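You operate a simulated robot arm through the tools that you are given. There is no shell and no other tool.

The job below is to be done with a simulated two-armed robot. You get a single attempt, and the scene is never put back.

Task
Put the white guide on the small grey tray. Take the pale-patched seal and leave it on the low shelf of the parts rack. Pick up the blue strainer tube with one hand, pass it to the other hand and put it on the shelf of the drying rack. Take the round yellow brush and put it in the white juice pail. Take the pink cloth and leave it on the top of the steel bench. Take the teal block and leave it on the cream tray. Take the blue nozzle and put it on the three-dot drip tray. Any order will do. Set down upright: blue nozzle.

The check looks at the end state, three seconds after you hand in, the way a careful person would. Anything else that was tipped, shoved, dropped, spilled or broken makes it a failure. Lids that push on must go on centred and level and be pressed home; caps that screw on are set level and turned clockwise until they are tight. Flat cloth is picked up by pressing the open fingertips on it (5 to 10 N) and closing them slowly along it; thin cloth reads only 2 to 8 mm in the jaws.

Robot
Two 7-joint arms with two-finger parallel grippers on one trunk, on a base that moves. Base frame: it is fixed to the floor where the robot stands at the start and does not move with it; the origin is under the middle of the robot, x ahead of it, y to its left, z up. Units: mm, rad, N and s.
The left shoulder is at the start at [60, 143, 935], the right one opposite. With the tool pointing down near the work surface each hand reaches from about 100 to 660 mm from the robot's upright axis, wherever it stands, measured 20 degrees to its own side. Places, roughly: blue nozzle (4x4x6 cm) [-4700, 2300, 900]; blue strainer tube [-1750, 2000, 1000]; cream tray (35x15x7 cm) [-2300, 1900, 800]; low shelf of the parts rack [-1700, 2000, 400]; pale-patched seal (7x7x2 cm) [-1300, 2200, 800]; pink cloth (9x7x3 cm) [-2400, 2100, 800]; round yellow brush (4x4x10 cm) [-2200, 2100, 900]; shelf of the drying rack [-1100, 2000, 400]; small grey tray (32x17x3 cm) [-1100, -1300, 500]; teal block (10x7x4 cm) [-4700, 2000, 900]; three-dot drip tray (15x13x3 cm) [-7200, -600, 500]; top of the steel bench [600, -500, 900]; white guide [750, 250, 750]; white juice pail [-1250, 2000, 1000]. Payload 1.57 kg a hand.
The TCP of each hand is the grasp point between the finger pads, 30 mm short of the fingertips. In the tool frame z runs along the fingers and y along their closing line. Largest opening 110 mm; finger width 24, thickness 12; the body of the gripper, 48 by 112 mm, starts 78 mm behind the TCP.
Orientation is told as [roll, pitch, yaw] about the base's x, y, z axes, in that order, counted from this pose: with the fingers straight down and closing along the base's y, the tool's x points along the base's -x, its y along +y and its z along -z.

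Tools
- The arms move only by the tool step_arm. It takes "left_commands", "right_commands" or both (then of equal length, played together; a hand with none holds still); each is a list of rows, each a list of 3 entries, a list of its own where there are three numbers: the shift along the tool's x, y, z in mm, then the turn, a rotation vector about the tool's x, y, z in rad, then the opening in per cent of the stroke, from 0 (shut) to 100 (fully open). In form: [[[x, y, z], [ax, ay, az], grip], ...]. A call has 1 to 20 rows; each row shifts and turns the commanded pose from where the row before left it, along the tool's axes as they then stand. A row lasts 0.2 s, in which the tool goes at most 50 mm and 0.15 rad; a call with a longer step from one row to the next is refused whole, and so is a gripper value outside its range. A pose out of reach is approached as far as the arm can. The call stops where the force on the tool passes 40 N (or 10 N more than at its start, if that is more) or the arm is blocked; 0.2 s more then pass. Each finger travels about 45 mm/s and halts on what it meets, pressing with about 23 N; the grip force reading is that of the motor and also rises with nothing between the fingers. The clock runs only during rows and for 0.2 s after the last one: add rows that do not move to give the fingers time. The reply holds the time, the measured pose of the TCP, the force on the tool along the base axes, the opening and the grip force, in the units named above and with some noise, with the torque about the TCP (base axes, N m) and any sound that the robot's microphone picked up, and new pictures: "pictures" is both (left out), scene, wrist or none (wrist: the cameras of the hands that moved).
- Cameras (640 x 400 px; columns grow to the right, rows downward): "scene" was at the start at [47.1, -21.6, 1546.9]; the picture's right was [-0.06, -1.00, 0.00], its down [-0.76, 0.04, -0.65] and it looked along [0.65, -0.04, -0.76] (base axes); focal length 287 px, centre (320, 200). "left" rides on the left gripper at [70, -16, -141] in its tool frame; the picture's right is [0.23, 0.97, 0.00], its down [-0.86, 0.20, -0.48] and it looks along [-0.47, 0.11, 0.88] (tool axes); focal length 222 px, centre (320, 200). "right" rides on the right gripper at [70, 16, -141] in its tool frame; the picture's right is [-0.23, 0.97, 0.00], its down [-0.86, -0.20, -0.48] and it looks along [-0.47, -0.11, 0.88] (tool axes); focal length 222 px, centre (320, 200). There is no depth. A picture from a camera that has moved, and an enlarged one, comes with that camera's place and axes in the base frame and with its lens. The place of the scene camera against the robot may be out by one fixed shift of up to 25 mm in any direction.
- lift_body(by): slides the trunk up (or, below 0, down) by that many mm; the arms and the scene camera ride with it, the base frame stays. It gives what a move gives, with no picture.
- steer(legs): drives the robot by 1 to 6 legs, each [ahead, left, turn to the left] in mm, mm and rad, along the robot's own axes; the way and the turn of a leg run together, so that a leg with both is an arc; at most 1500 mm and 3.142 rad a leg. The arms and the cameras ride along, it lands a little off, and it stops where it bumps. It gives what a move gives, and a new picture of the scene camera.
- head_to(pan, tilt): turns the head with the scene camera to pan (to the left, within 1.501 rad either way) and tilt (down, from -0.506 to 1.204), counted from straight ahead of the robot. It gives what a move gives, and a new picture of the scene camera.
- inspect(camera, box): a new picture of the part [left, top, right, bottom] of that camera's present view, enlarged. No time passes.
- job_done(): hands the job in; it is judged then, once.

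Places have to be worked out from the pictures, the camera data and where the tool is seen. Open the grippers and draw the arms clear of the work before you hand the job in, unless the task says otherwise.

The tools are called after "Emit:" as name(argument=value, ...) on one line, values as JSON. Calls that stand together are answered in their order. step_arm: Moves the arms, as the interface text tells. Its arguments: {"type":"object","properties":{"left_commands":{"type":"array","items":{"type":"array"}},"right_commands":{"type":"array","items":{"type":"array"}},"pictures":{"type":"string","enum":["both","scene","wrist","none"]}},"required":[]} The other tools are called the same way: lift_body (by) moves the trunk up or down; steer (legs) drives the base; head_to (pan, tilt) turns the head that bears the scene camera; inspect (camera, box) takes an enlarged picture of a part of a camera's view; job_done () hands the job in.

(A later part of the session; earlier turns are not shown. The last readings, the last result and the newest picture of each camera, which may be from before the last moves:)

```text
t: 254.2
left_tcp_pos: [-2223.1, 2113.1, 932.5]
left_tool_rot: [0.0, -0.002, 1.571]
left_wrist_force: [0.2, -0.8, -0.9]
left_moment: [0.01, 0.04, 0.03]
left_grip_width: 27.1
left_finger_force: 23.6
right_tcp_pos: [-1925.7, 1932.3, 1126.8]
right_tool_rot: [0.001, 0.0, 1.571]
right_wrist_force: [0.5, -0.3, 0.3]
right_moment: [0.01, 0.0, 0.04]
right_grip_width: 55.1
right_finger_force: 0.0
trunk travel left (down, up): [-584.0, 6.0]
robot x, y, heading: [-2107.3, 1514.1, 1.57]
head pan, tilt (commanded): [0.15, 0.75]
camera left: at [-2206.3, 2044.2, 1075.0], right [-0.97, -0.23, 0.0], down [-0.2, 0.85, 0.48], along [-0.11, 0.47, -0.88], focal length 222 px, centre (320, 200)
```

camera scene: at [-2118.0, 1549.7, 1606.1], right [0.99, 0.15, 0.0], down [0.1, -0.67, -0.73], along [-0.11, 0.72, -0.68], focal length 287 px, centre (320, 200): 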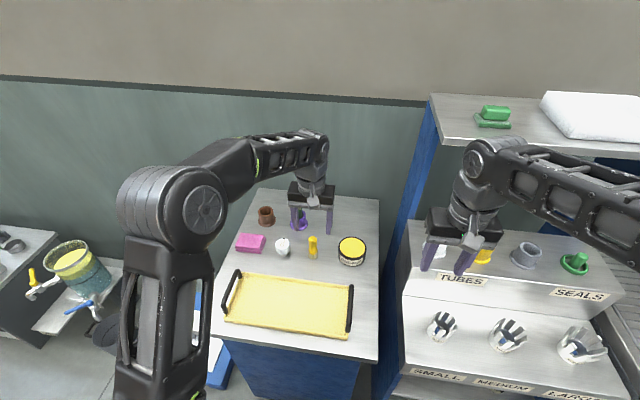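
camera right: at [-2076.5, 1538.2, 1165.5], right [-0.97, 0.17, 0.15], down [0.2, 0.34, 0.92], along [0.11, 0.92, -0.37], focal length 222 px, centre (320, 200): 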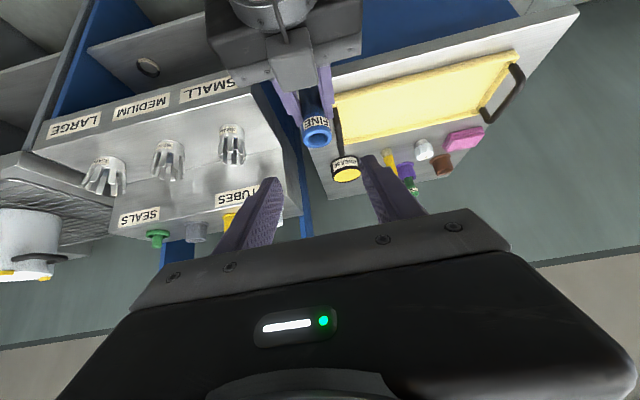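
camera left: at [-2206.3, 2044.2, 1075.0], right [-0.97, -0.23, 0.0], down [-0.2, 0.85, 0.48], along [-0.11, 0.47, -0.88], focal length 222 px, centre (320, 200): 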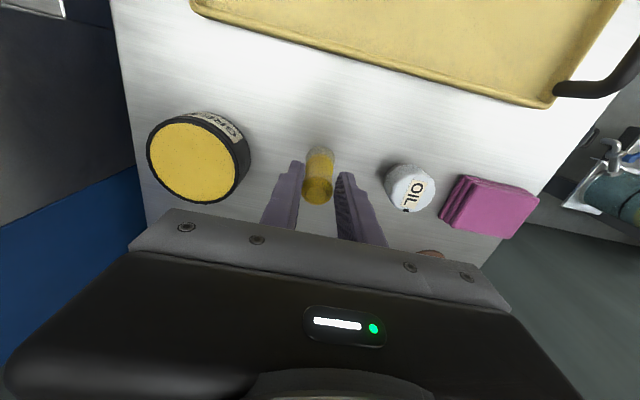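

The brush handle is gripped (27 mm). I'll lift slowly, then faster.

Emit:
step_arm(left_commands=[[[0, 0, -3], [0, 0, 0], 5], [[0, 0, -4], [0, 0, 0], 5], [[0, 0, -6], [0, 0, 0], 5], [[0, 0, -8], [0, 0, 0], 5], [[0, 0, -10], [0, 0, 0], 5], [[0, 0, -12], [0, 0, 0], 5], [[0, 0, -12], [0, 0, 0], 5], [[0, 0, -12], [0, 0, 0], 5], [[0, 0, -12], [0, 0, 0], 5], [[0, 0, -12], [0, 0, 0], 5], [[0, 0, -12], [0, 0, 0], 5], [[0, 0, 0], [0, 0, 0], 5]])

```text
t: 256.8
left_tcp_pos: [-2223.3, 2114.8, 1036.7]
left_tool_rot: [0.0, -0.003, 1.569]
left_wrist_force: [1.5, 0.1, -1.1]
left_moment: [-0.02, 0.02, -0.02]
left_grip_width: 26.6
left_finger_force: 23.0
right_tcp_pos: [-1926.0, 1932.9, 1125.6]
right_tool_rot: [-0.001, 0.0, 1.572]
right_wrist_force: [-1.1, 0.1, -0.3]
right_moment: [0.0, 0.0, -0.03]
right_grip_width: 54.9
right_finger_force: 0.2
trunk travel left (down, up): [-584.0, 6.0]
robot x, y, heading: [-2108.1, 1516.3, 1.577]
head pan, tilt (commanded): [0.15, 0.75]
camera scene: at [-2118.2, 1550.5, 1606.0], right [0.99, 0.15, 0.0], down [0.1, -0.67, -0.73], along [-0.11, 0.72, -0.68], focal length 287 px, centre (320, 200)
camera left: at [-2207.2, 2045.3, 1179.0], right [-0.97, -0.23, 0.0], down [-0.2, 0.85, 0.48], along [-0.11, 0.47, -0.88], focal length 222 px, centre (320, 200)
```

scene: 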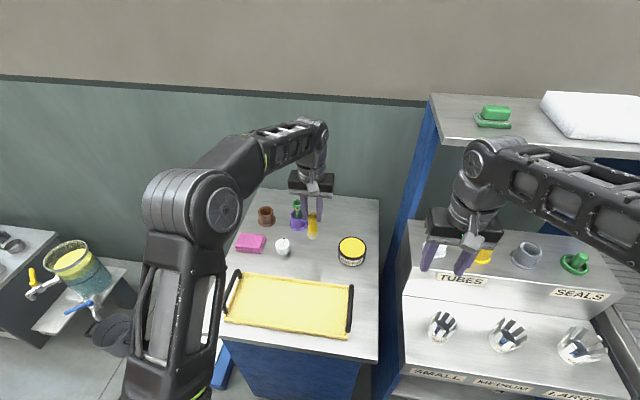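
left: 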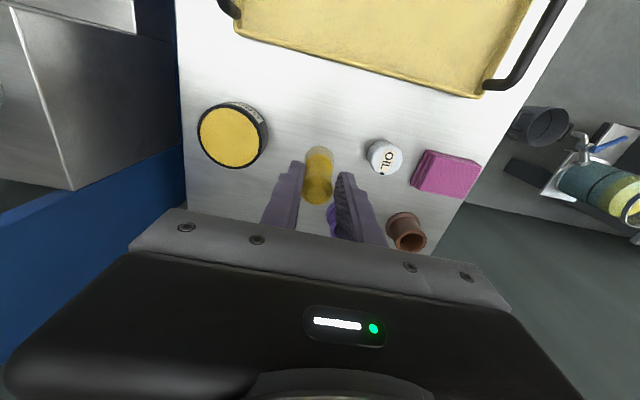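

The brush is up. I'll draw it back toward the robot a little higher, back off, and drive over to the pail.

Emit:
step_arm(left_commands=[[[15, 0, -6], [0, 0, 0], 5], [[22, 0, -6], [0, 0, 0], 5], [[24, 0, -6], [0, 0, 0], 5], [[24, 0, -6], [0, 0, 0], 5], [[24, 0, -6], [0, 0, 0], 5], [[24, 0, -4], [0, 0, 0], 5], [[24, 0, 0], [0, 0, 0], 5], [[15, 0, 0], [0, 0, 0], 5], [[0, 0, 0], [0, 0, 0], 5]], pictures="none")

Emit:
steer(legs=[[-300, 0, 0], [0, -500, 0], [0, -480, 0]])

Emit:
head_to(pan=0.0, tilt=0.75)

```text
t: 258.8
left_tcp_pos: [-2223.0, 1943.3, 1070.5]
left_tool_rot: [0.0, -0.002, 1.57]
left_wrist_force: [0.0, 0.7, -0.5]
left_moment: [-0.02, 0.01, -0.04]
left_grip_width: 26.6
left_finger_force: 23.0
right_tcp_pos: [-1927.4, 1931.6, 1125.9]
right_tool_rot: [0.001, 0.0, 1.571]
right_wrist_force: [-0.5, -0.3, 0.4]
right_moment: [0.01, -0.02, 0.0]
right_grip_width: 55.0
right_finger_force: 0.0
trunk travel left (down, up): [-584.0, 6.0]
robot x, y, heading: [-2105.6, 1516.6, 1.572]
head pan, tilt (commanded): [0.15, 0.75]
```

```text
t: 265.8
left_tcp_pos: [-1257.2, 1638.7, 1069.6]
left_tool_rot: [0.001, -0.003, 1.573]
left_wrist_force: [0.9, -0.3, -1.9]
left_moment: [-0.01, 0.0, 0.0]
left_grip_width: 26.7
left_finger_force: 23.3
right_tcp_pos: [-958.7, 1629.1, 1125.8]
right_tool_rot: [0.002, 0.0, 1.577]
right_wrist_force: [0.0, -0.1, -0.1]
right_moment: [0.01, 0.04, -0.01]
right_grip_width: 54.8
right_finger_force: 0.0
trunk travel left (down, up): [-584.0, 6.0]
robot x, y, heading: [-1136.8, 1213.7, 1.576]
head pan, tilt (commanded): [0.15, 0.75]
camera scene: at [-1149.9, 1247.1, 1606.0], right [0.99, 0.15, 0.0], down [0.1, -0.67, -0.73], along [-0.11, 0.72, -0.68], focal length 287 px, centre (320, 200)
```

scene: 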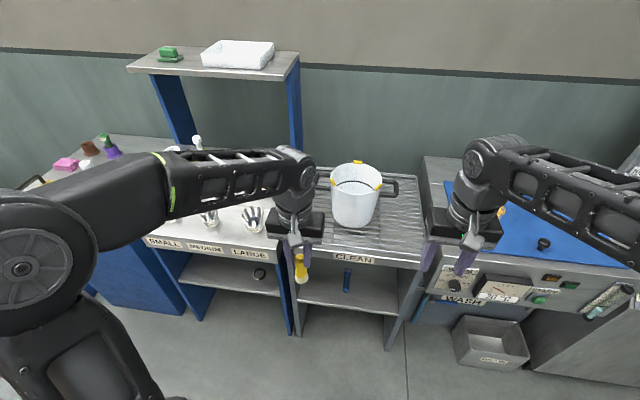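

```text
t: 266.5
left_tcp_pos: [-1258.2, 1639.8, 1070.5]
left_tool_rot: [-0.001, -0.002, 1.572]
left_wrist_force: [-0.4, -0.8, -0.5]
left_moment: [0.02, 0.03, -0.02]
left_grip_width: 26.8
left_finger_force: 23.2
right_tcp_pos: [-960.3, 1628.6, 1125.0]
right_tool_rot: [0.0, 0.0, 1.575]
right_wrist_force: [0.0, 0.2, 0.6]
right_moment: [0.01, 0.01, 0.01]
right_grip_width: 55.1
right_finger_force: 0.0
trunk travel left (down, up): [-584.0, 6.0]
robot x, y, heading: [-1139.4, 1214.5, 1.575]
head pan, tilt (commanded): [0.0, 0.75]
camera scene: at [-1138.7, 1248.1, 1606.0], right [1.0, 0.0, 0.0], down [0.0, -0.68, -0.73], along [0.0, 0.73, -0.68], focal length 287 px, centre (320, 200)
```

scene: 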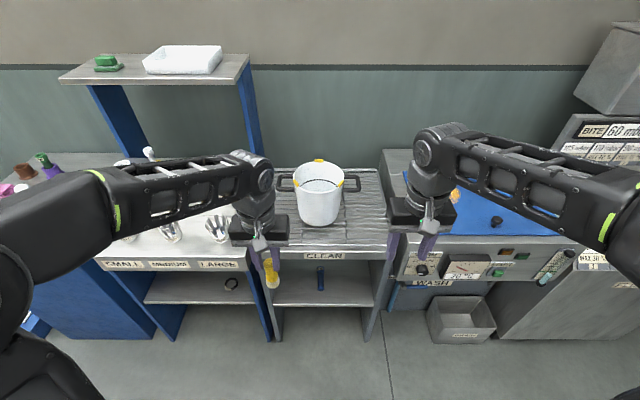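

The tube lies on the rack's shelf and the seal on the parts rack shelf. The pail's centre is about (-1139, 2002) with its rim near z 1000. I'll raise the brush to clear the rim and drive in.

Emit:
step_arm(left_commands=[[[0, 0, -10], [0, 0, 0], 5], [[0, 0, -12], [0, 0, 0], 5], [[0, 0, -12], [0, 0, 0], 5], [[0, 0, -12], [0, 0, 0], 5], [[0, 0, 0], [0, 0, 0], 5]], pictures="none")

Emit:
steer(legs=[[320, -90, 0]])

Emit:
inspect(camera="left", box=[0, 0, 640, 400])

```text
t: 267.7
left_tcp_pos: [-1257.2, 1638.4, 1118.4]
left_tool_rot: [0.001, 0.0, 1.573]
left_wrist_force: [-0.3, 0.6, -0.2]
left_moment: [-0.02, 0.03, 0.0]
left_grip_width: 26.7
left_finger_force: 22.8
right_tcp_pos: [-959.2, 1629.9, 1126.0]
right_tool_rot: [0.0, 0.0, 1.577]
right_wrist_force: [-0.5, -0.3, -0.9]
right_moment: [0.01, 0.0, 0.02]
right_grip_width: 55.1
right_finger_force: 0.1
trunk travel left (down, up): [-584.0, 6.0]
robot x, y, heading: [-1141.5, 1213.3, 1.576]
head pan, tilt (commanded): [0.0, 0.75]
```

```text
t: 269.9
left_tcp_pos: [-1166.6, 1962.5, 1116.5]
left_tool_rot: [-0.001, 0.002, 1.571]
left_wrist_force: [1.0, -0.9, -0.7]
left_moment: [-0.07, 0.01, 0.0]
left_grip_width: 26.9
left_finger_force: 23.0
right_tcp_pos: [-870.0, 1953.7, 1124.5]
right_tool_rot: [0.002, 0.0, 1.573]
right_wrist_force: [0.3, -0.6, 0.2]
right_moment: [-0.02, 0.03, 0.01]
right_grip_width: 55.1
right_finger_force: 0.1
trunk travel left (down, up): [-584.0, 6.0]
robot x, y, heading: [-1049.1, 1535.8, 1.573]
head pan, tilt (commanded): [0.0, 0.75]
camera scene: at [-1049.3, 1572.8, 1606.0], right [1.0, 0.0, 0.0], down [0.0, -0.68, -0.73], along [0.0, 0.73, -0.68], focal length 287 px, centre (320, 200)
```

scene: 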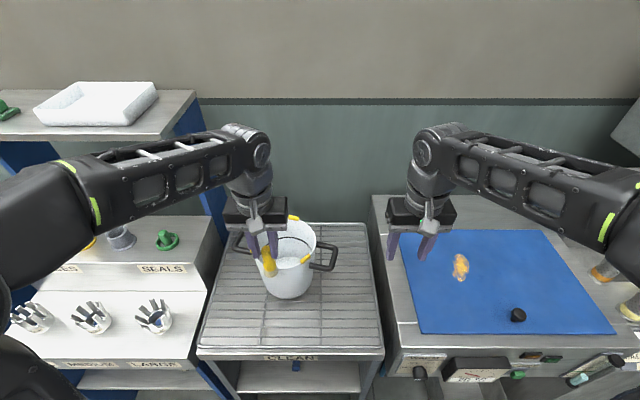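

```text
1.00 times, centred on (320, 200) of left (not enlarged: the box is as wide or as high as the picture)
camera zoom: at [-1150.7, 1893.4, 1260.0], right [-0.97, -0.23, 0.0], down [-0.2, 0.85, 0.48], along [-0.11, 0.47, -0.88], focal length 222 px, centre (320, 200)
```

zoom: 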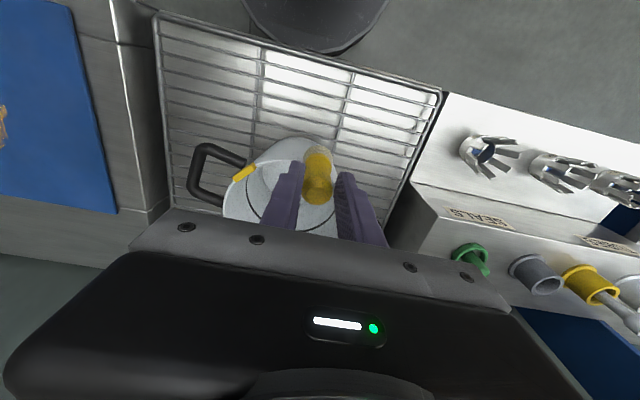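

The pail is just beyond the brush. I'll zoom to measure the pail rim relative to the brush.

Emit:
inspect(camera="scene", box=[220, 190, 350, 310])

Emit:
inspect(camera="right", box=[0, 0, 640, 400])

```text
3.33 times, centred on (285, 250) of scene
camera zoom: at [-1049.3, 1572.8, 1606.0], right [1.0, 0.0, 0.0], down [0.0, -0.68, -0.73], along [0.0, 0.73, -0.68], focal length 958 px, centre (437, 33)
```

zoom: 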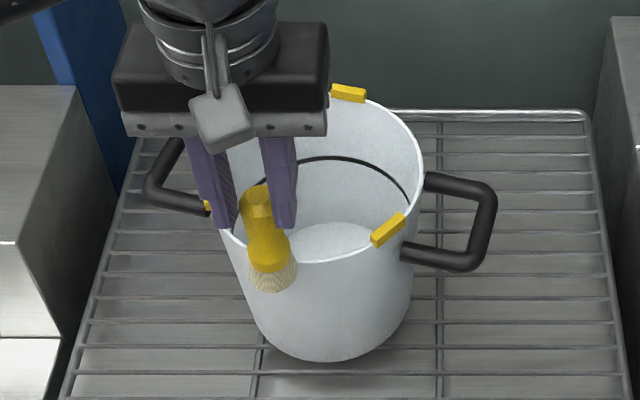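

```text
1.00 times, centred on (320, 200) of right (not enlarged: the box is as wide or as high as the picture)
camera zoom: at [-884.9, 1883.8, 1266.7], right [-0.97, 0.22, 0.0], down [0.2, 0.86, 0.48], along [0.11, 0.47, -0.88], focal length 222 px, centre (320, 200)
```

zoom: 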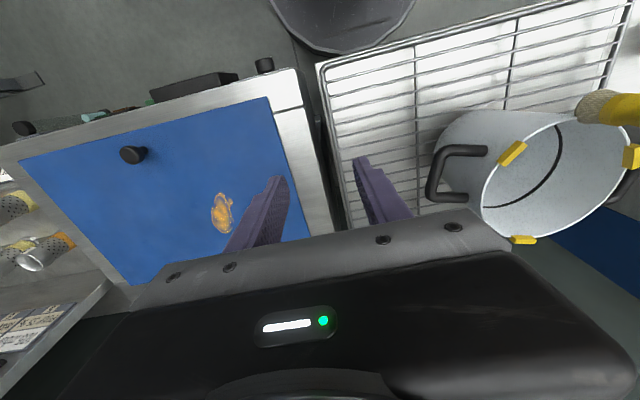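

The pail now appears about 50 mm farther back than before: the brush's bristles (bottom nearer z 1016) must have pushed its rim during the drive. I'll first raise the brush clear, then look again.

Emit:
step_arm(left_commands=[[[0, 0, -8], [0, 0, 0], 5], [[0, 0, -12], [0, 0, 0], 5], [[0, 0, -12], [0, 0, 0], 5], [[0, 0, -8], [0, 0, 0], 5], [[0, 0, 0], [0, 0, 0], 5]])

Emit:
inspect(camera="scene", box=[220, 190, 350, 310])

```text
t: 271.1
left_tcp_pos: [-1166.9, 1962.2, 1159.1]
left_tool_rot: [0.001, -0.003, 1.571]
left_wrist_force: [-0.4, 0.2, 0.1]
left_moment: [-0.05, 0.0, -0.01]
left_grip_width: 26.8
left_finger_force: 22.5
right_tcp_pos: [-869.6, 1953.0, 1126.5]
right_tool_rot: [0.0, 0.001, 1.574]
right_wrist_force: [0.4, 0.1, 0.2]
right_moment: [-0.05, 0.02, 0.0]
right_grip_width: 55.2
right_finger_force: 0.2
trunk travel left (down, up): [-584.0, 6.0]
robot x, y, heading: [-1051.2, 1533.6, 1.568]
head pan, tilt (commanded): [0.0, 0.75]
camera scene: at [-1049.6, 1571.7, 1606.0], right [1.0, 0.0, 0.0], down [0.0, -0.68, -0.73], along [0.0, 0.73, -0.68], focal length 287 px, centre (320, 200)
camera left: at [-1151.1, 1892.3, 1301.3], right [-0.97, -0.23, 0.0], down [-0.2, 0.85, 0.48], along [-0.11, 0.47, -0.88], focal length 222 px, centre (320, 200)
```

scene: 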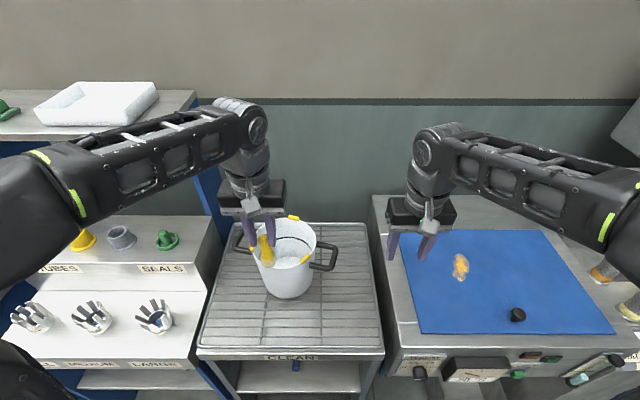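
left: 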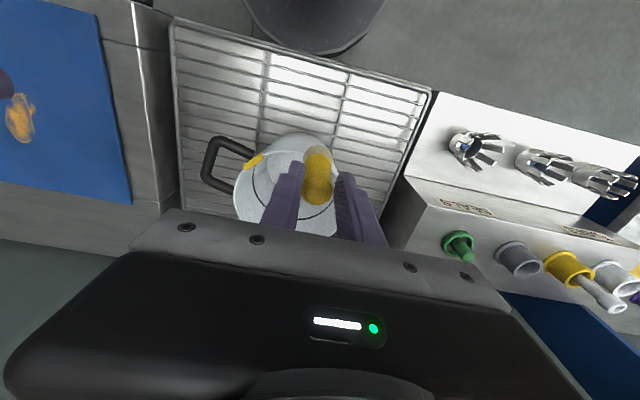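

```text
3.33 times, centred on (285, 250) of scene
camera zoom: at [-1049.6, 1571.7, 1606.0], right [1.0, 0.0, 0.0], down [0.0, -0.68, -0.73], along [0.0, 0.73, -0.68], focal length 958 px, centre (437, 33)
```

zoom: 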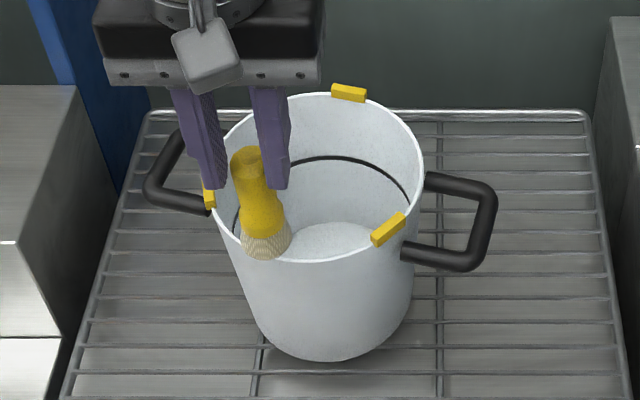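

Comparing the clip positions with earlier wrist views, the pail has shifted about (+8, +50) mm and turned about −12°. I'll put the brush in first, then set the pail back with both hands by its handles. First I drive 50 mm ahead with the brush safely above the rim.

Emit:
steer(legs=[[50, 0, 0]])

Emit:
step_arm(left_commands=[[[-15, -10, 0], [0, 0, 0], 5], [[-15, -12, 0], [0, 0, 0], 5], [[0, 0, 0], [0, 0, 0], 5]])

Emit:
inspect(camera="scene", box=[210, 190, 350, 320])

```text
t: 272.0
left_tcp_pos: [-1167.0, 2014.0, 1157.5]
left_tool_rot: [-0.001, 0.001, 1.571]
left_wrist_force: [0.0, -0.8, -0.1]
left_moment: [-0.01, 0.01, 0.01]
left_grip_width: 26.9
left_finger_force: 22.5
right_tcp_pos: [-870.0, 2005.1, 1126.1]
right_tool_rot: [-0.001, 0.003, 1.575]
right_wrist_force: [0.7, 0.3, 0.0]
right_moment: [-0.06, 0.02, -0.01]
right_grip_width: 54.9
right_finger_force: 0.1
trunk travel left (down, up): [-584.0, 6.0]
robot x, y, heading: [-1052.1, 1583.9, 1.58]
head pan, tilt (commanded): [0.0, 0.75]
camera scene: at [-1049.8, 1624.6, 1605.9], right [1.0, 0.0, 0.0], down [0.0, -0.68, -0.73], along [0.0, 0.73, -0.68], focal length 287 px, centre (320, 200)
```

scene: 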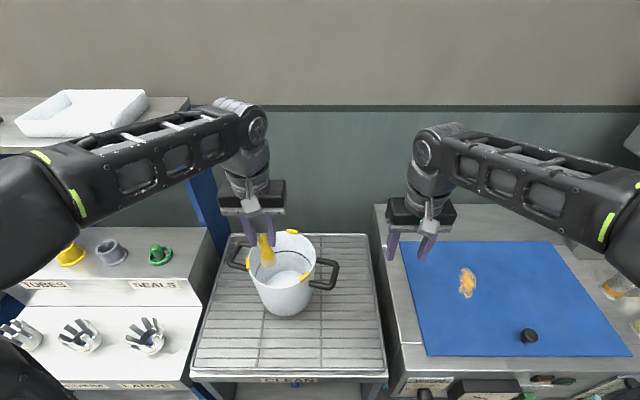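

```text
t: 272.8
left_tcp_pos: [-1144.8, 2041.7, 1157.1]
left_tool_rot: [0.0, -0.001, 1.57]
left_wrist_force: [0.1, -0.3, 0.7]
left_moment: [-0.02, 0.02, -0.01]
left_grip_width: 26.7
left_finger_force: 23.3
right_tcp_pos: [-871.3, 2002.7, 1126.1]
right_tool_rot: [-0.001, 0.0, 1.575]
right_wrist_force: [0.2, 0.0, -0.1]
right_moment: [0.01, 0.01, -0.02]
right_grip_width: 55.0
right_finger_force: 0.0
trunk travel left (down, up): [-584.0, 6.0]
robot x, y, heading: [-1052.1, 1584.2, 1.575]
head pan, tilt (commanded): [0.0, 0.75]
camera scene: at [-1050.0, 1621.7, 1606.0], right [1.0, 0.0, 0.0], down [0.0, -0.68, -0.73], along [0.0, 0.73, -0.68], focal length 287 px, centre (320, 200)
camera left: at [-1128.9, 1971.9, 1300.2], right [-0.97, -0.23, 0.0], down [-0.2, 0.85, 0.48], along [-0.11, 0.47, -0.88], focal length 222 px, centre (320, 200)
```

scene: 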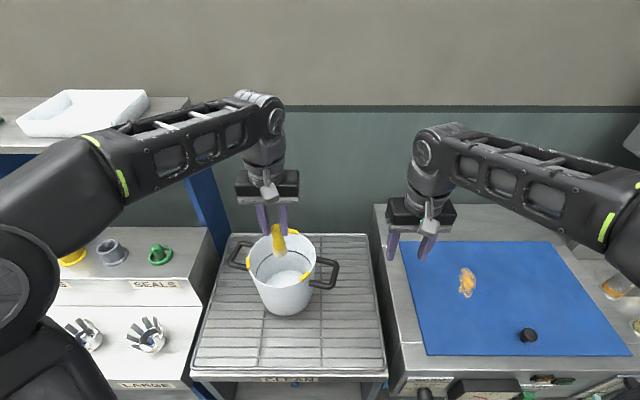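
left: 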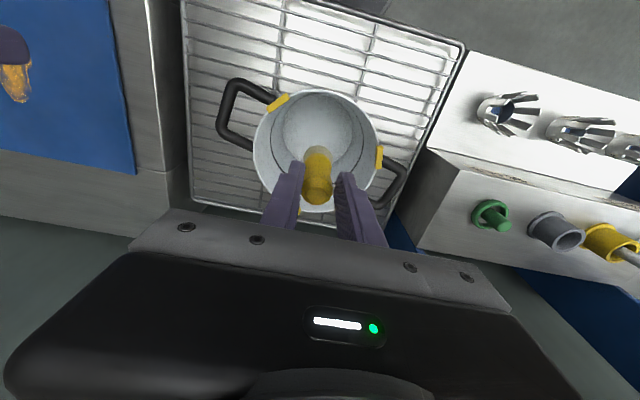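

```text
3.08 times, centred on (280, 255) of scene
camera zoom: at [-1050.0, 1621.7, 1606.0], right [1.0, 0.0, 0.0], down [0.0, -0.68, -0.73], along [0.0, 0.73, -0.68], focal length 884 px, centre (443, 31)
```

zoom: 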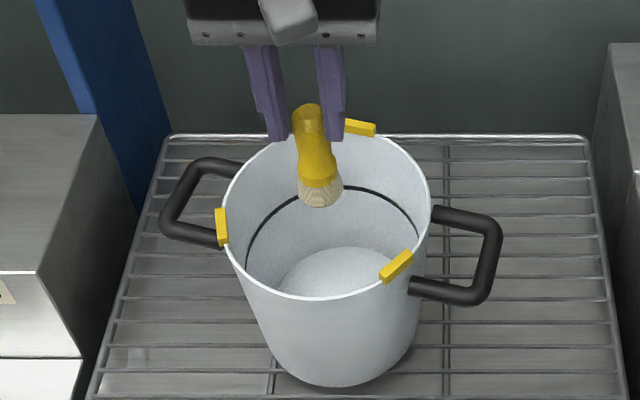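

The brush is over the pail's opening. I'll lower it into the pail.

Emit:
step_arm(left_commands=[[[0, 0, 12], [0, 0, 0], 5], [[0, 0, 15], [0, 0, 0], 5], [[0, 0, 15], [0, 0, 0], 5], [[0, 0, 15], [0, 0, 0], 5], [[0, 0, 15], [0, 0, 0], 5], [[0, 0, 15], [0, 0, 0], 5], [[0, 0, 15], [0, 0, 0], 5], [[0, 0, 15], [0, 0, 0], 5], [[0, 0, 15], [0, 0, 0], 5], [[0, 0, 12], [0, 0, 0], 5], [[0, 0, 0], [0, 0, 0], 5]])

```text
t: 275.2
left_tcp_pos: [-1145.2, 2043.3, 1013.8]
left_tool_rot: [0.0, -0.001, 1.573]
left_wrist_force: [0.4, 0.4, -0.9]
left_moment: [0.01, -0.01, 0.0]
left_grip_width: 26.8
left_finger_force: 23.3
right_tcp_pos: [-870.8, 2003.0, 1126.6]
right_tool_rot: [0.0, -0.001, 1.574]
right_wrist_force: [0.0, 0.1, 0.2]
right_moment: [0.0, 0.0, -0.04]
right_grip_width: 54.8
right_finger_force: 0.1
trunk travel left (down, up): [-584.0, 6.0]
robot x, y, heading: [-1048.1, 1588.5, 1.572]
head pan, tilt (commanded): [0.0, 0.75]
camera scene: at [-1049.8, 1621.8, 1606.0], right [1.0, 0.0, 0.0], down [0.0, -0.68, -0.73], along [0.0, 0.73, -0.68], focal length 287 px, centre (320, 200)
camera left: at [-1129.1, 1973.6, 1157.0], right [-0.97, -0.23, 0.0], down [-0.2, 0.85, 0.48], along [-0.11, 0.47, -0.88], focal length 222 px, centre (320, 200)
```

scene: 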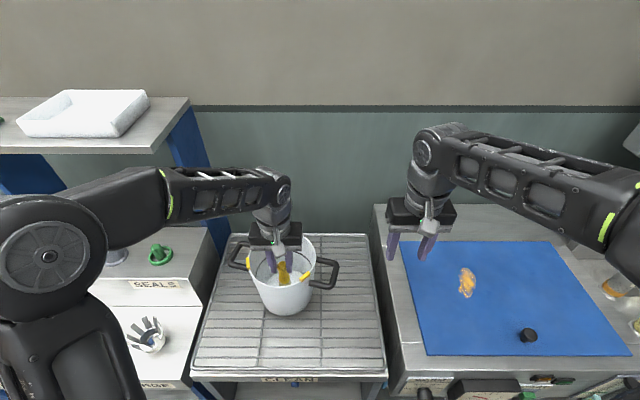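
left: 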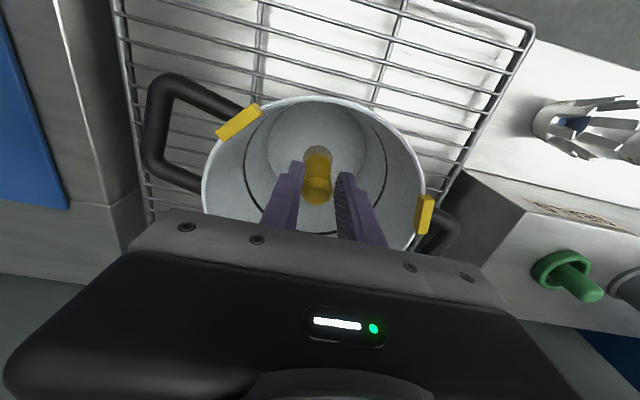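

The brush is inside the pail. I'll lower 45 mm more, watching for contact with the bottom.

Emit:
step_arm(left_commands=[[[0, 0, 10], [0, 0, 0], 5], [[0, 0, 10], [0, 0, 0], 5], [[0, 0, 10], [0, 0, 0], 5], [[0, 0, 8], [0, 0, 0], 5], [[0, 0, 5], [0, 0, 0], 5], [[0, 0, 0], [0, 0, 0], 5]], pictures="wrist")

```text
t: 276.6
left_tcp_pos: [-1146.2, 2043.2, 970.8]
left_tool_rot: [-0.001, -0.001, 1.57]
left_wrist_force: [1.1, -0.1, -0.2]
left_moment: [0.03, 0.03, -0.01]
left_grip_width: 26.7
left_finger_force: 22.8
right_tcp_pos: [-870.8, 2002.5, 1125.5]
right_tool_rot: [0.001, -0.001, 1.574]
right_wrist_force: [0.0, 0.9, -0.6]
right_moment: [-0.03, 0.0, 0.0]
right_grip_width: 55.1
right_finger_force: 0.0
trunk travel left (down, up): [-584.0, 6.0]
robot x, y, heading: [-1048.6, 1585.4, 1.571]
head pan, tilt (commanded): [0.0, 0.75]
camera left: at [-1129.3, 1972.6, 1113.5], right [-0.97, -0.23, 0.0], down [-0.2, 0.85, 0.48], along [-0.11, 0.47, -0.88], focal length 222 px, centre (320, 200)
```

left: 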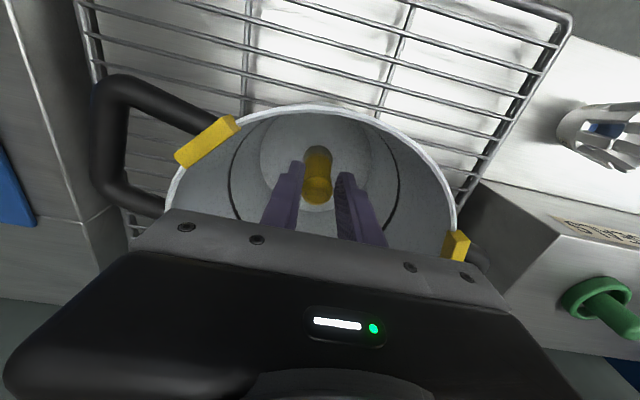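

No contact yet. I'll lower 12 mm more in small steps.

Emit:
step_arm(left_commands=[[[0, 0, 4], [0, 0, 0], 5], [[0, 0, 4], [0, 0, 0], 5], [[0, 0, 4], [0, 0, 0], 5], [[0, 0, 0], [0, 0, 0], 5]], pictures="none")

```text
t: 277.6
left_tcp_pos: [-1145.2, 2042.7, 957.3]
left_tool_rot: [-0.001, -0.002, 1.57]
left_wrist_force: [0.2, 0.3, -0.8]
left_moment: [0.01, 0.01, 0.04]
left_grip_width: 26.8
left_finger_force: 23.2
right_tcp_pos: [-870.9, 2004.3, 1125.1]
right_tool_rot: [-0.001, 0.0, 1.576]
right_wrist_force: [-0.4, 0.0, -0.2]
right_moment: [-0.03, -0.01, -0.02]
right_grip_width: 54.8
right_finger_force: 0.0
trunk travel left (down, up): [-584.0, 6.0]
robot x, y, heading: [-1050.1, 1587.9, 1.571]
head pan, tilt (commanded): [0.0, 0.75]
```

The brush bottom is only about a centimetre above the pail floor. I'll open the fingers and raise the hand out of the pail.

Emit:
step_arm(left_commands=[[[0, 0, 0], [0, 0, 0], 28], [[0, 0, 0], [0, 0, 0], 36], [[0, 0, 0], [0, 0, 0], 46], [[0, 0, 0], [0, 0, 0], 50], [[0, 0, 0], [0, 0, 0], 50], [[0, 0, -8], [0, 0, 0], 50], [[0, 0, -12], [0, 0, 0], 50], [[0, 0, -15], [0, 0, 0], 50], [[0, 0, -20], [0, 0, 0], 50], [[0, 0, -20], [0, 0, 0], 50], [[0, 0, -20], [0, 0, 0], 50], [[0, 0, -20], [0, 0, 0], 50], [[0, 0, -20], [0, 0, 0], 50], [[0, 0, 0], [0, 0, 0], 50]])

```text
t: 280.6
left_tcp_pos: [-1146.1, 2046.4, 1094.9]
left_tool_rot: [0.0, -0.002, 1.571]
left_wrist_force: [0.2, -0.6, 0.0]
left_moment: [-0.01, 0.02, 0.0]
left_grip_width: 55.1
left_finger_force: 0.1
right_tcp_pos: [-871.1, 2002.3, 1125.9]
right_tool_rot: [0.001, 0.0, 1.574]
right_wrist_force: [0.4, -0.2, -0.8]
right_moment: [0.0, -0.02, 0.02]
right_grip_width: 55.0
right_finger_force: 0.1
trunk travel left (down, up): [-584.0, 6.0]
robot x, y, heading: [-1045.7, 1587.2, 1.572]
head pan, tilt (commanded): [0.0, 0.75]
camera scene: at [-1049.8, 1622.1, 1606.0], right [1.0, 0.0, 0.0], down [0.0, -0.68, -0.73], along [0.0, 0.73, -0.68], focal length 287 px, centre (320, 200)
camera left: at [-1129.8, 1975.1, 1237.1], right [-0.97, -0.23, 0.0], down [-0.2, 0.85, 0.48], along [-0.11, 0.47, -0.88], focal length 222 px, centre (320, 200)
```

scene: 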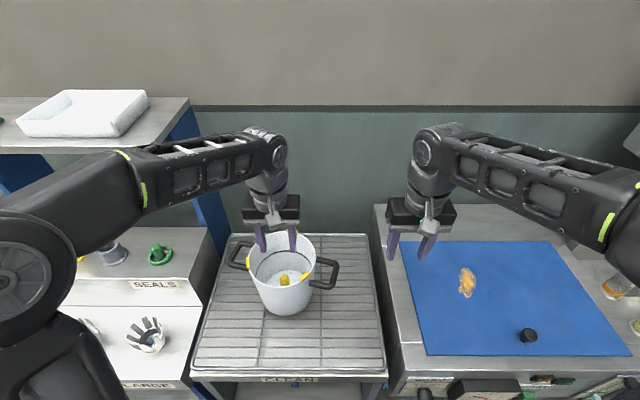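
left: 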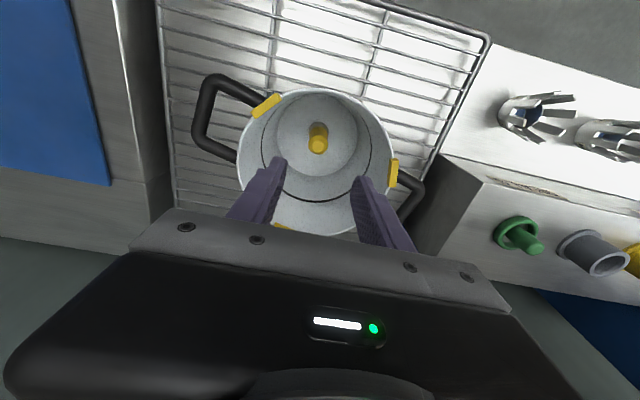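

The brush stands inside the pail. Now I'll set the pail back: its handles are at about (-1275, 2082) and (-1015, 2037), and it should be squared at centre (-1146, 2012). First I shift the robot left so both hands are symmetric.

Emit:
steer(legs=[[0, 97, 0]])

Emit:
step_arm(left_commands=[[[-12, 11, 0], [0, 0, 0.1], 40], [[-12, 11, 0], [0, 0, 0.09], 40], [[-12, 10, 0], [0, 0, 0], 40], [[0, 0, 0], [0, 0, 0], 40]], right_commands=[[[-12, 16, 0], [0, 0, 0.1], 40], [[-12, 16, 0], [0, 0, 0.09], 40], [[-10, 15, 0], [0, 0, 0], 40], [[0, 0, 0], [0, 0, 0], 40]])

```text
t: 281.8
left_tcp_pos: [-1244.2, 2043.7, 1094.1]
left_tool_rot: [-0.002, -0.002, 1.572]
left_wrist_force: [-0.2, -1.2, 0.0]
left_moment: [-0.01, -0.05, -0.01]
left_grip_width: 55.2
left_finger_force: 0.1
right_tcp_pos: [-968.1, 2002.3, 1126.0]
right_tool_rot: [0.0, 0.001, 1.576]
right_wrist_force: [-1.6, -0.4, 0.5]
right_moment: [-0.02, -0.04, 0.01]
right_grip_width: 54.9
right_finger_force: 0.1
trunk travel left (down, up): [-584.0, 6.0]
robot x, y, heading: [-1145.0, 1584.7, 1.574]
head pan, tilt (commanded): [0.0, 0.75]
camera scene: at [-1147.8, 1621.5, 1606.0], right [1.0, 0.0, 0.0], down [0.0, -0.68, -0.73], along [0.0, 0.73, -0.68], focal length 287 px, centre (320, 200)
```

scene: 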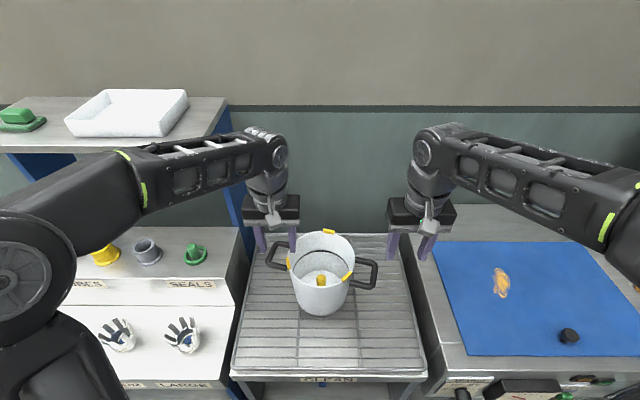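

```text
t: 282.8
left_tcp_pos: [-1271.6, 2083.1, 1094.2]
left_tool_rot: [0.0, -0.001, 1.382]
left_wrist_force: [-0.3, -0.6, 0.9]
left_moment: [-0.02, 0.0, -0.01]
left_grip_width: 43.6
left_finger_force: 0.1
right_tcp_pos: [-1010.4, 2040.6, 1125.3]
right_tool_rot: [0.001, -0.002, 1.387]
right_wrist_force: [-0.5, -0.1, -0.6]
right_moment: [-0.01, 0.03, 0.0]
right_grip_width: 44.2
right_finger_force: 0.0
trunk travel left (down, up): [-584.0, 6.0]
robot x, y, heading: [-1146.6, 1587.6, 1.579]
head pan, tilt (commanded): [0.0, 0.75]
camera scene: at [-1145.7, 1620.8, 1606.1], right [1.0, 0.0, 0.0], down [0.0, -0.68, -0.73], along [0.0, 0.73, -0.68], focal length 287 px, centre (320, 200)
camera right: at [-1037.8, 1975.4, 1267.2], right [-0.92, 0.4, 0.0], down [0.35, 0.8, 0.48], along [0.19, 0.44, -0.88], focal length 222 px, centre (320, 200)
camera left: at [-1268.4, 2010.8, 1236.1], right [-1.0, -0.04, 0.0], down [-0.04, 0.88, 0.48], along [-0.02, 0.48, -0.88], focal length 222 px, centre (320, 200)
```

scene: 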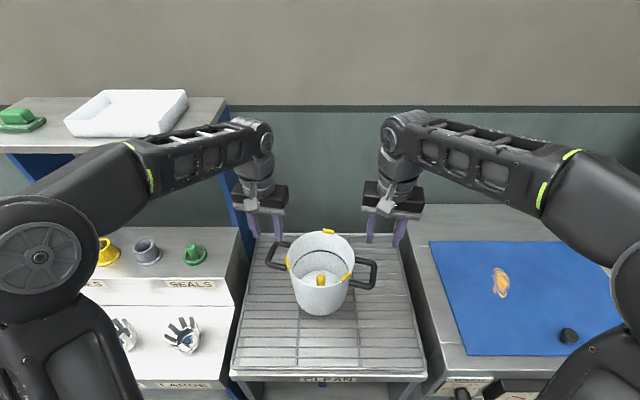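
right: 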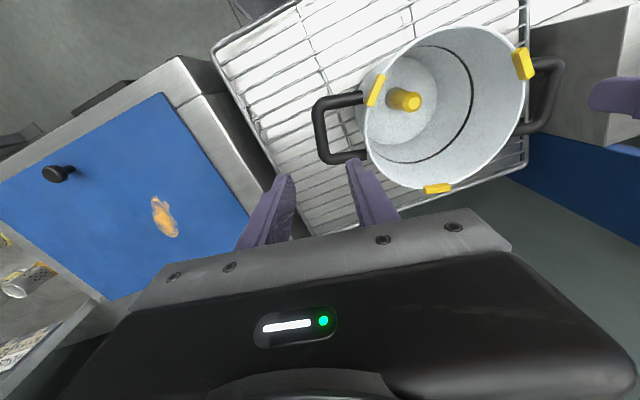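
left: 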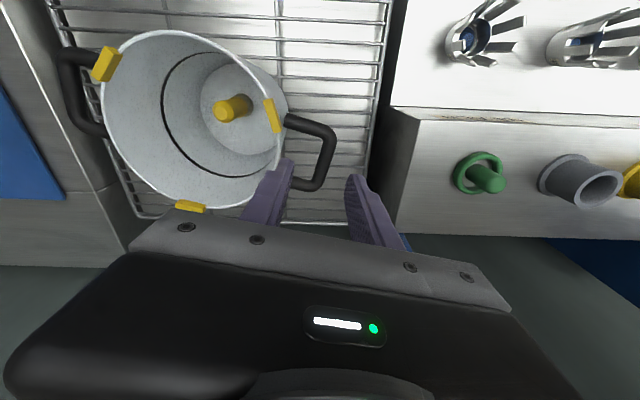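

The wrist views give the pail's handle bars at (-1278, 2094) and (-1015, 2031), with a turn of about −14°. I'll lower both open hands around the bars.

Emit:
step_arm(left_commands=[[[-3.2, 2.8, 0], [0, 0, 0], 40], [[-3.2, 2.8, 0], [0, 0, 0], 40], [[-3.2, 2.8, 0], [0, 0, 0], 40], [[0, 0, 15], [0, 0, 0], 40], [[0, 0, 15], [0, 0, 0], 40], [[0, 0, 15], [0, 0, 0], 40], [[0, 0, 15], [0, 0, 0], 40], [[0, 0, 0], [0, 0, 0], 40]], right_commands=[[[3.4, 0.9, 10], [0, 0, 0], 40], [[3.4, 0.9, 10], [0, 0, 0], 40], [[3.4, 0.9, 10], [0, 0, 0], 40], [[0, 0, 15], [0, 0, 0], 40], [[0, 0, 15], [0, 0, 0], 40], [[0, 0, 15], [0, 0, 0], 40], [[0, 0, 15], [0, 0, 0], 40], [[0, 0, 0], [0, 0, 0], 40]])

```text
t: 284.6
left_tcp_pos: [-1277.6, 2095.1, 1034.3]
left_tool_rot: [0.001, -0.003, 1.381]
left_wrist_force: [1.1, -0.1, 0.7]
left_moment: [-0.01, 0.0, 0.03]
left_grip_width: 43.9
left_finger_force: 0.1
right_tcp_pos: [-1016.1, 2031.2, 1034.4]
right_tool_rot: [0.0, 0.0, 1.387]
right_wrist_force: [0.8, 0.2, 0.5]
right_moment: [0.01, 0.05, 0.0]
right_grip_width: 44.3
right_finger_force: 0.1
trunk travel left (down, up): [-584.0, 6.0]
robot x, y, heading: [-1145.0, 1586.1, 1.577]
head pan, tilt (commanded): [0.0, 0.75]
camera scene: at [-1146.0, 1621.3, 1606.1], right [1.0, 0.0, 0.0], down [0.0, -0.68, -0.73], along [0.0, 0.73, -0.68], focal length 287 px, centre (320, 200)
camera right: at [-1042.6, 1965.6, 1176.5], right [-0.92, 0.4, 0.0], down [0.35, 0.8, 0.48], along [0.19, 0.44, -0.88], focal length 222 px, centre (320, 200)
camera left: at [-1274.3, 2022.7, 1177.3], right [-1.0, -0.04, 0.0], down [-0.04, 0.88, 0.48], along [-0.02, 0.48, -0.88], focal length 222 px, centre (320, 200)
```

scene: 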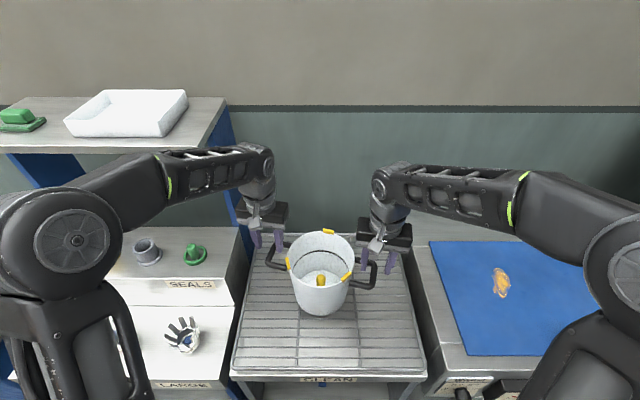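
right: 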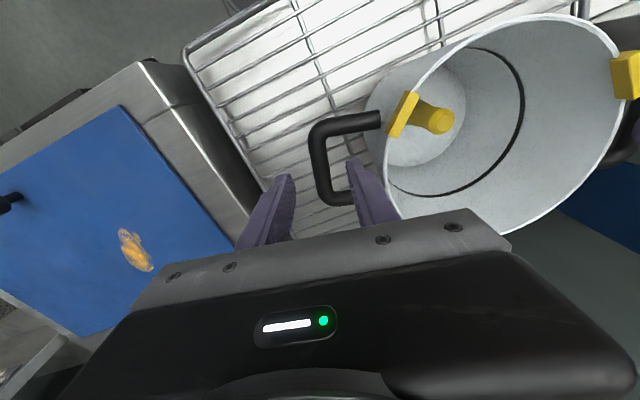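
left: 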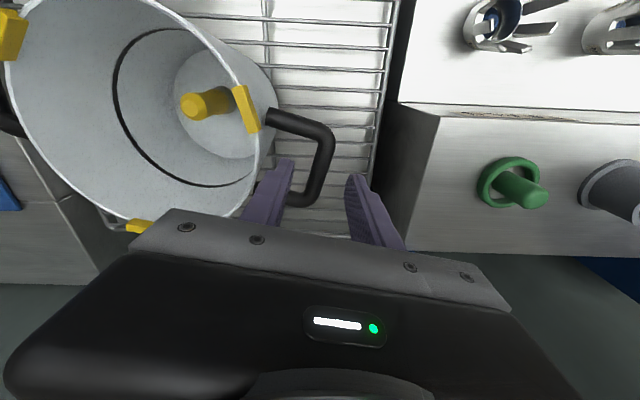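

Both bars are centred between the fingers. I'll descend 42 mm and close both hands on the handle bars.

Emit:
step_arm(left_commands=[[[0, 0, 12], [0, 0, 0], 40], [[0, 0, 12], [0, 0, 0], 40], [[0, 0, 10], [0, 0, 0], 40], [[0, 0, 6], [0, 0, 0], 40], [[0, 0, 0], [0, 0, 0], 40]], right_commands=[[[0, 0, 12], [0, 0, 0], 40], [[0, 0, 12], [0, 0, 0], 40], [[0, 0, 10], [0, 0, 0], 40], [[0, 0, 6], [0, 0, 0], 40], [[0, 0, 0], [0, 0, 0], 40]], pictures="wrist")

```text
t: 285.8
left_tcp_pos: [-1278.3, 2094.4, 994.2]
left_tool_rot: [0.002, -0.001, 1.383]
left_wrist_force: [0.0, 0.0, -0.2]
left_moment: [-0.02, 0.01, 0.02]
left_grip_width: 44.2
left_finger_force: 0.0
right_tcp_pos: [-1015.4, 2031.1, 995.4]
right_tool_rot: [0.0, 0.0, 1.386]
right_wrist_force: [0.1, -0.3, 0.6]
right_moment: [0.02, -0.01, 0.03]
right_grip_width: 44.2
right_finger_force: 0.1
trunk travel left (down, up): [-584.0, 6.0]
robot x, y, heading: [-1144.7, 1585.4, 1.577]
head pan, tilt (commanded): [0.0, 0.75]
camera right: at [-1043.2, 1965.8, 1136.6], right [-0.92, 0.4, 0.0], down [0.35, 0.8, 0.48], along [0.19, 0.44, -0.88], focal length 222 px, centre (320, 200)
camera left: at [-1275.4, 2022.7, 1136.3], right [-1.0, -0.04, 0.0], down [-0.04, 0.88, 0.48], along [-0.02, 0.48, -0.88], focal length 222 px, centre (320, 200)
```

right: 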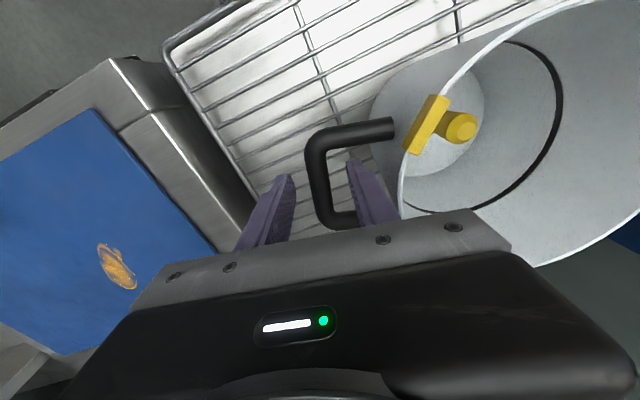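
left: 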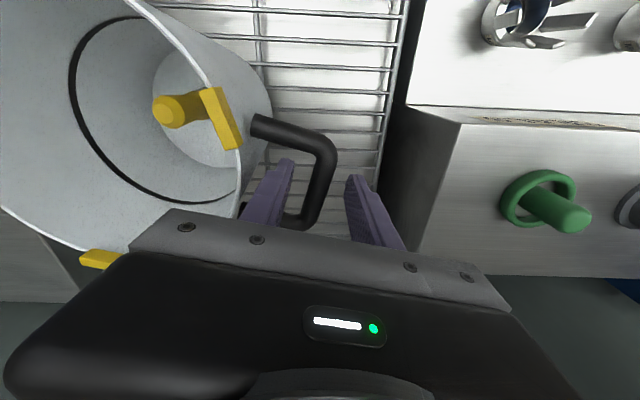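

The bars are about 20 mm below TCP; I'll lower 8 mm more and close both hands.

Emit:
step_arm(left_commands=[[[0, 0, 8], [0, 0, 0], 40], [[0, 0, 0], [0, 0, 0], 32], [[0, 0, 0], [0, 0, 0], 24], [[0, 0, 0], [0, 0, 0], 16], [[0, 0, 0], [0, 0, 0], 8], [[0, 0, 0], [0, 0, 0], 2], [[0, 0, 0], [0, 0, 0], 2], [[0, 0, 0], [0, 0, 0], 2]], right_commands=[[[0, 0, 8], [0, 0, 0], 40], [[0, 0, 0], [0, 0, 0], 32], [[0, 0, 0], [0, 0, 0], 24], [[0, 0, 0], [0, 0, 0], 16], [[0, 0, 0], [0, 0, 0], 8], [[0, 0, 0], [0, 0, 0], 2], [[0, 0, 0], [0, 0, 0], 2], [[0, 0, 0], [0, 0, 0], 2]], pictures="wrist")

```text
t: 287.6
left_tcp_pos: [-1276.7, 2094.4, 985.5]
left_tool_rot: [0.0, -0.002, 1.383]
left_wrist_force: [1.7, -4.4, 0.3]
left_moment: [0.0, -0.01, -0.62]
left_grip_width: 16.6
left_finger_force: 23.3
right_tcp_pos: [-1014.6, 2032.4, 988.5]
right_tool_rot: [0.003, 0.0, 1.388]
right_wrist_force: [-1.1, 5.3, 0.2]
right_moment: [0.13, 0.05, -0.65]
right_grip_width: 16.5
right_finger_force: 22.8
trunk travel left (down, up): [-584.0, 6.0]
robot x, y, heading: [-1148.2, 1584.9, 1.578]
head pan, tilt (commanded): [0.0, 0.75]
camera right: at [-1042.8, 1966.1, 1129.2], right [-0.92, 0.4, 0.0], down [0.35, 0.8, 0.48], along [0.19, 0.44, -0.88], focal length 222 px, centre (320, 200)
camera left: at [-1274.8, 2022.6, 1128.4], right [-1.0, -0.04, 0.0], down [-0.04, 0.88, 0.48], along [-0.02, 0.48, -0.88], focal length 222 px, centre (320, 200)
```

right: 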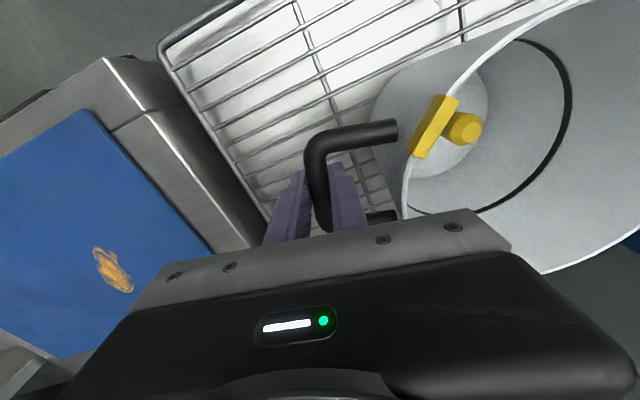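
left: 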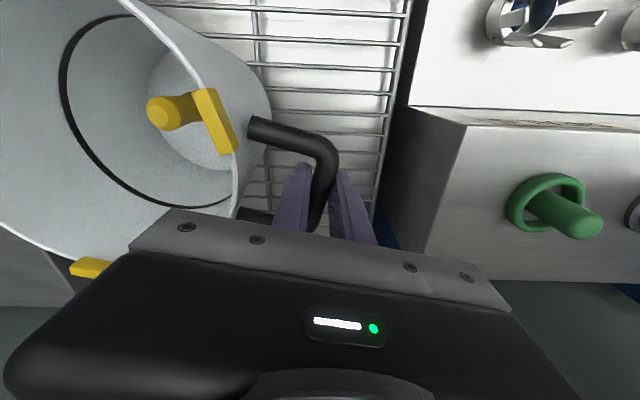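

Both handles are held (16.5 mm). I'll lift the pail slightly with both hands and read the load.

Emit:
step_arm(left_commands=[[[0, 0, -3], [0, 0, 0], 2], [[0, 0, -3], [0, 0, 0], 2], [[0, 0, -3], [0, 0, 0], 2], [[0, 0, 0], [0, 0, 0], 2]], right_commands=[[[0, 0, -3], [0, 0, 0], 2], [[0, 0, -3], [0, 0, 0], 2], [[0, 0, -3], [0, 0, 0], 2], [[0, 0, 0], [0, 0, 0], 2]], pictures="scene")

```text
t: 288.6
left_tcp_pos: [-1277.8, 2095.6, 993.5]
left_tool_rot: [0.0, -0.003, 1.381]
left_wrist_force: [5.3, -6.0, -3.0]
left_moment: [-0.2, 0.06, -0.59]
left_grip_width: 16.5
left_finger_force: 23.1
right_tcp_pos: [-1015.7, 2031.6, 995.8]
right_tool_rot: [0.002, -0.001, 1.385]
right_wrist_force: [-5.8, 5.3, -1.9]
right_moment: [0.24, 0.04, -0.6]
right_grip_width: 16.6
right_finger_force: 23.2
trunk travel left (down, up): [-584.0, 6.0]
robot x, y, heading: [-1146.3, 1587.5, 1.577]
head pan, tilt (commanded): [0.0, 0.75]
camera scene: at [-1146.1, 1622.0, 1606.0], right [1.0, 0.0, 0.0], down [0.0, -0.68, -0.73], along [0.0, 0.73, -0.68], focal length 287 px, centre (320, 200)
```

scene: 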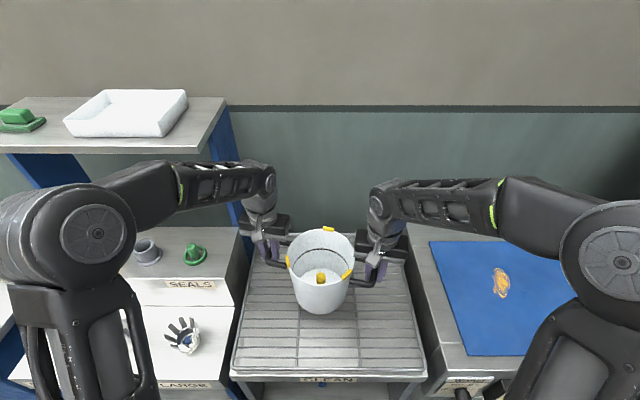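

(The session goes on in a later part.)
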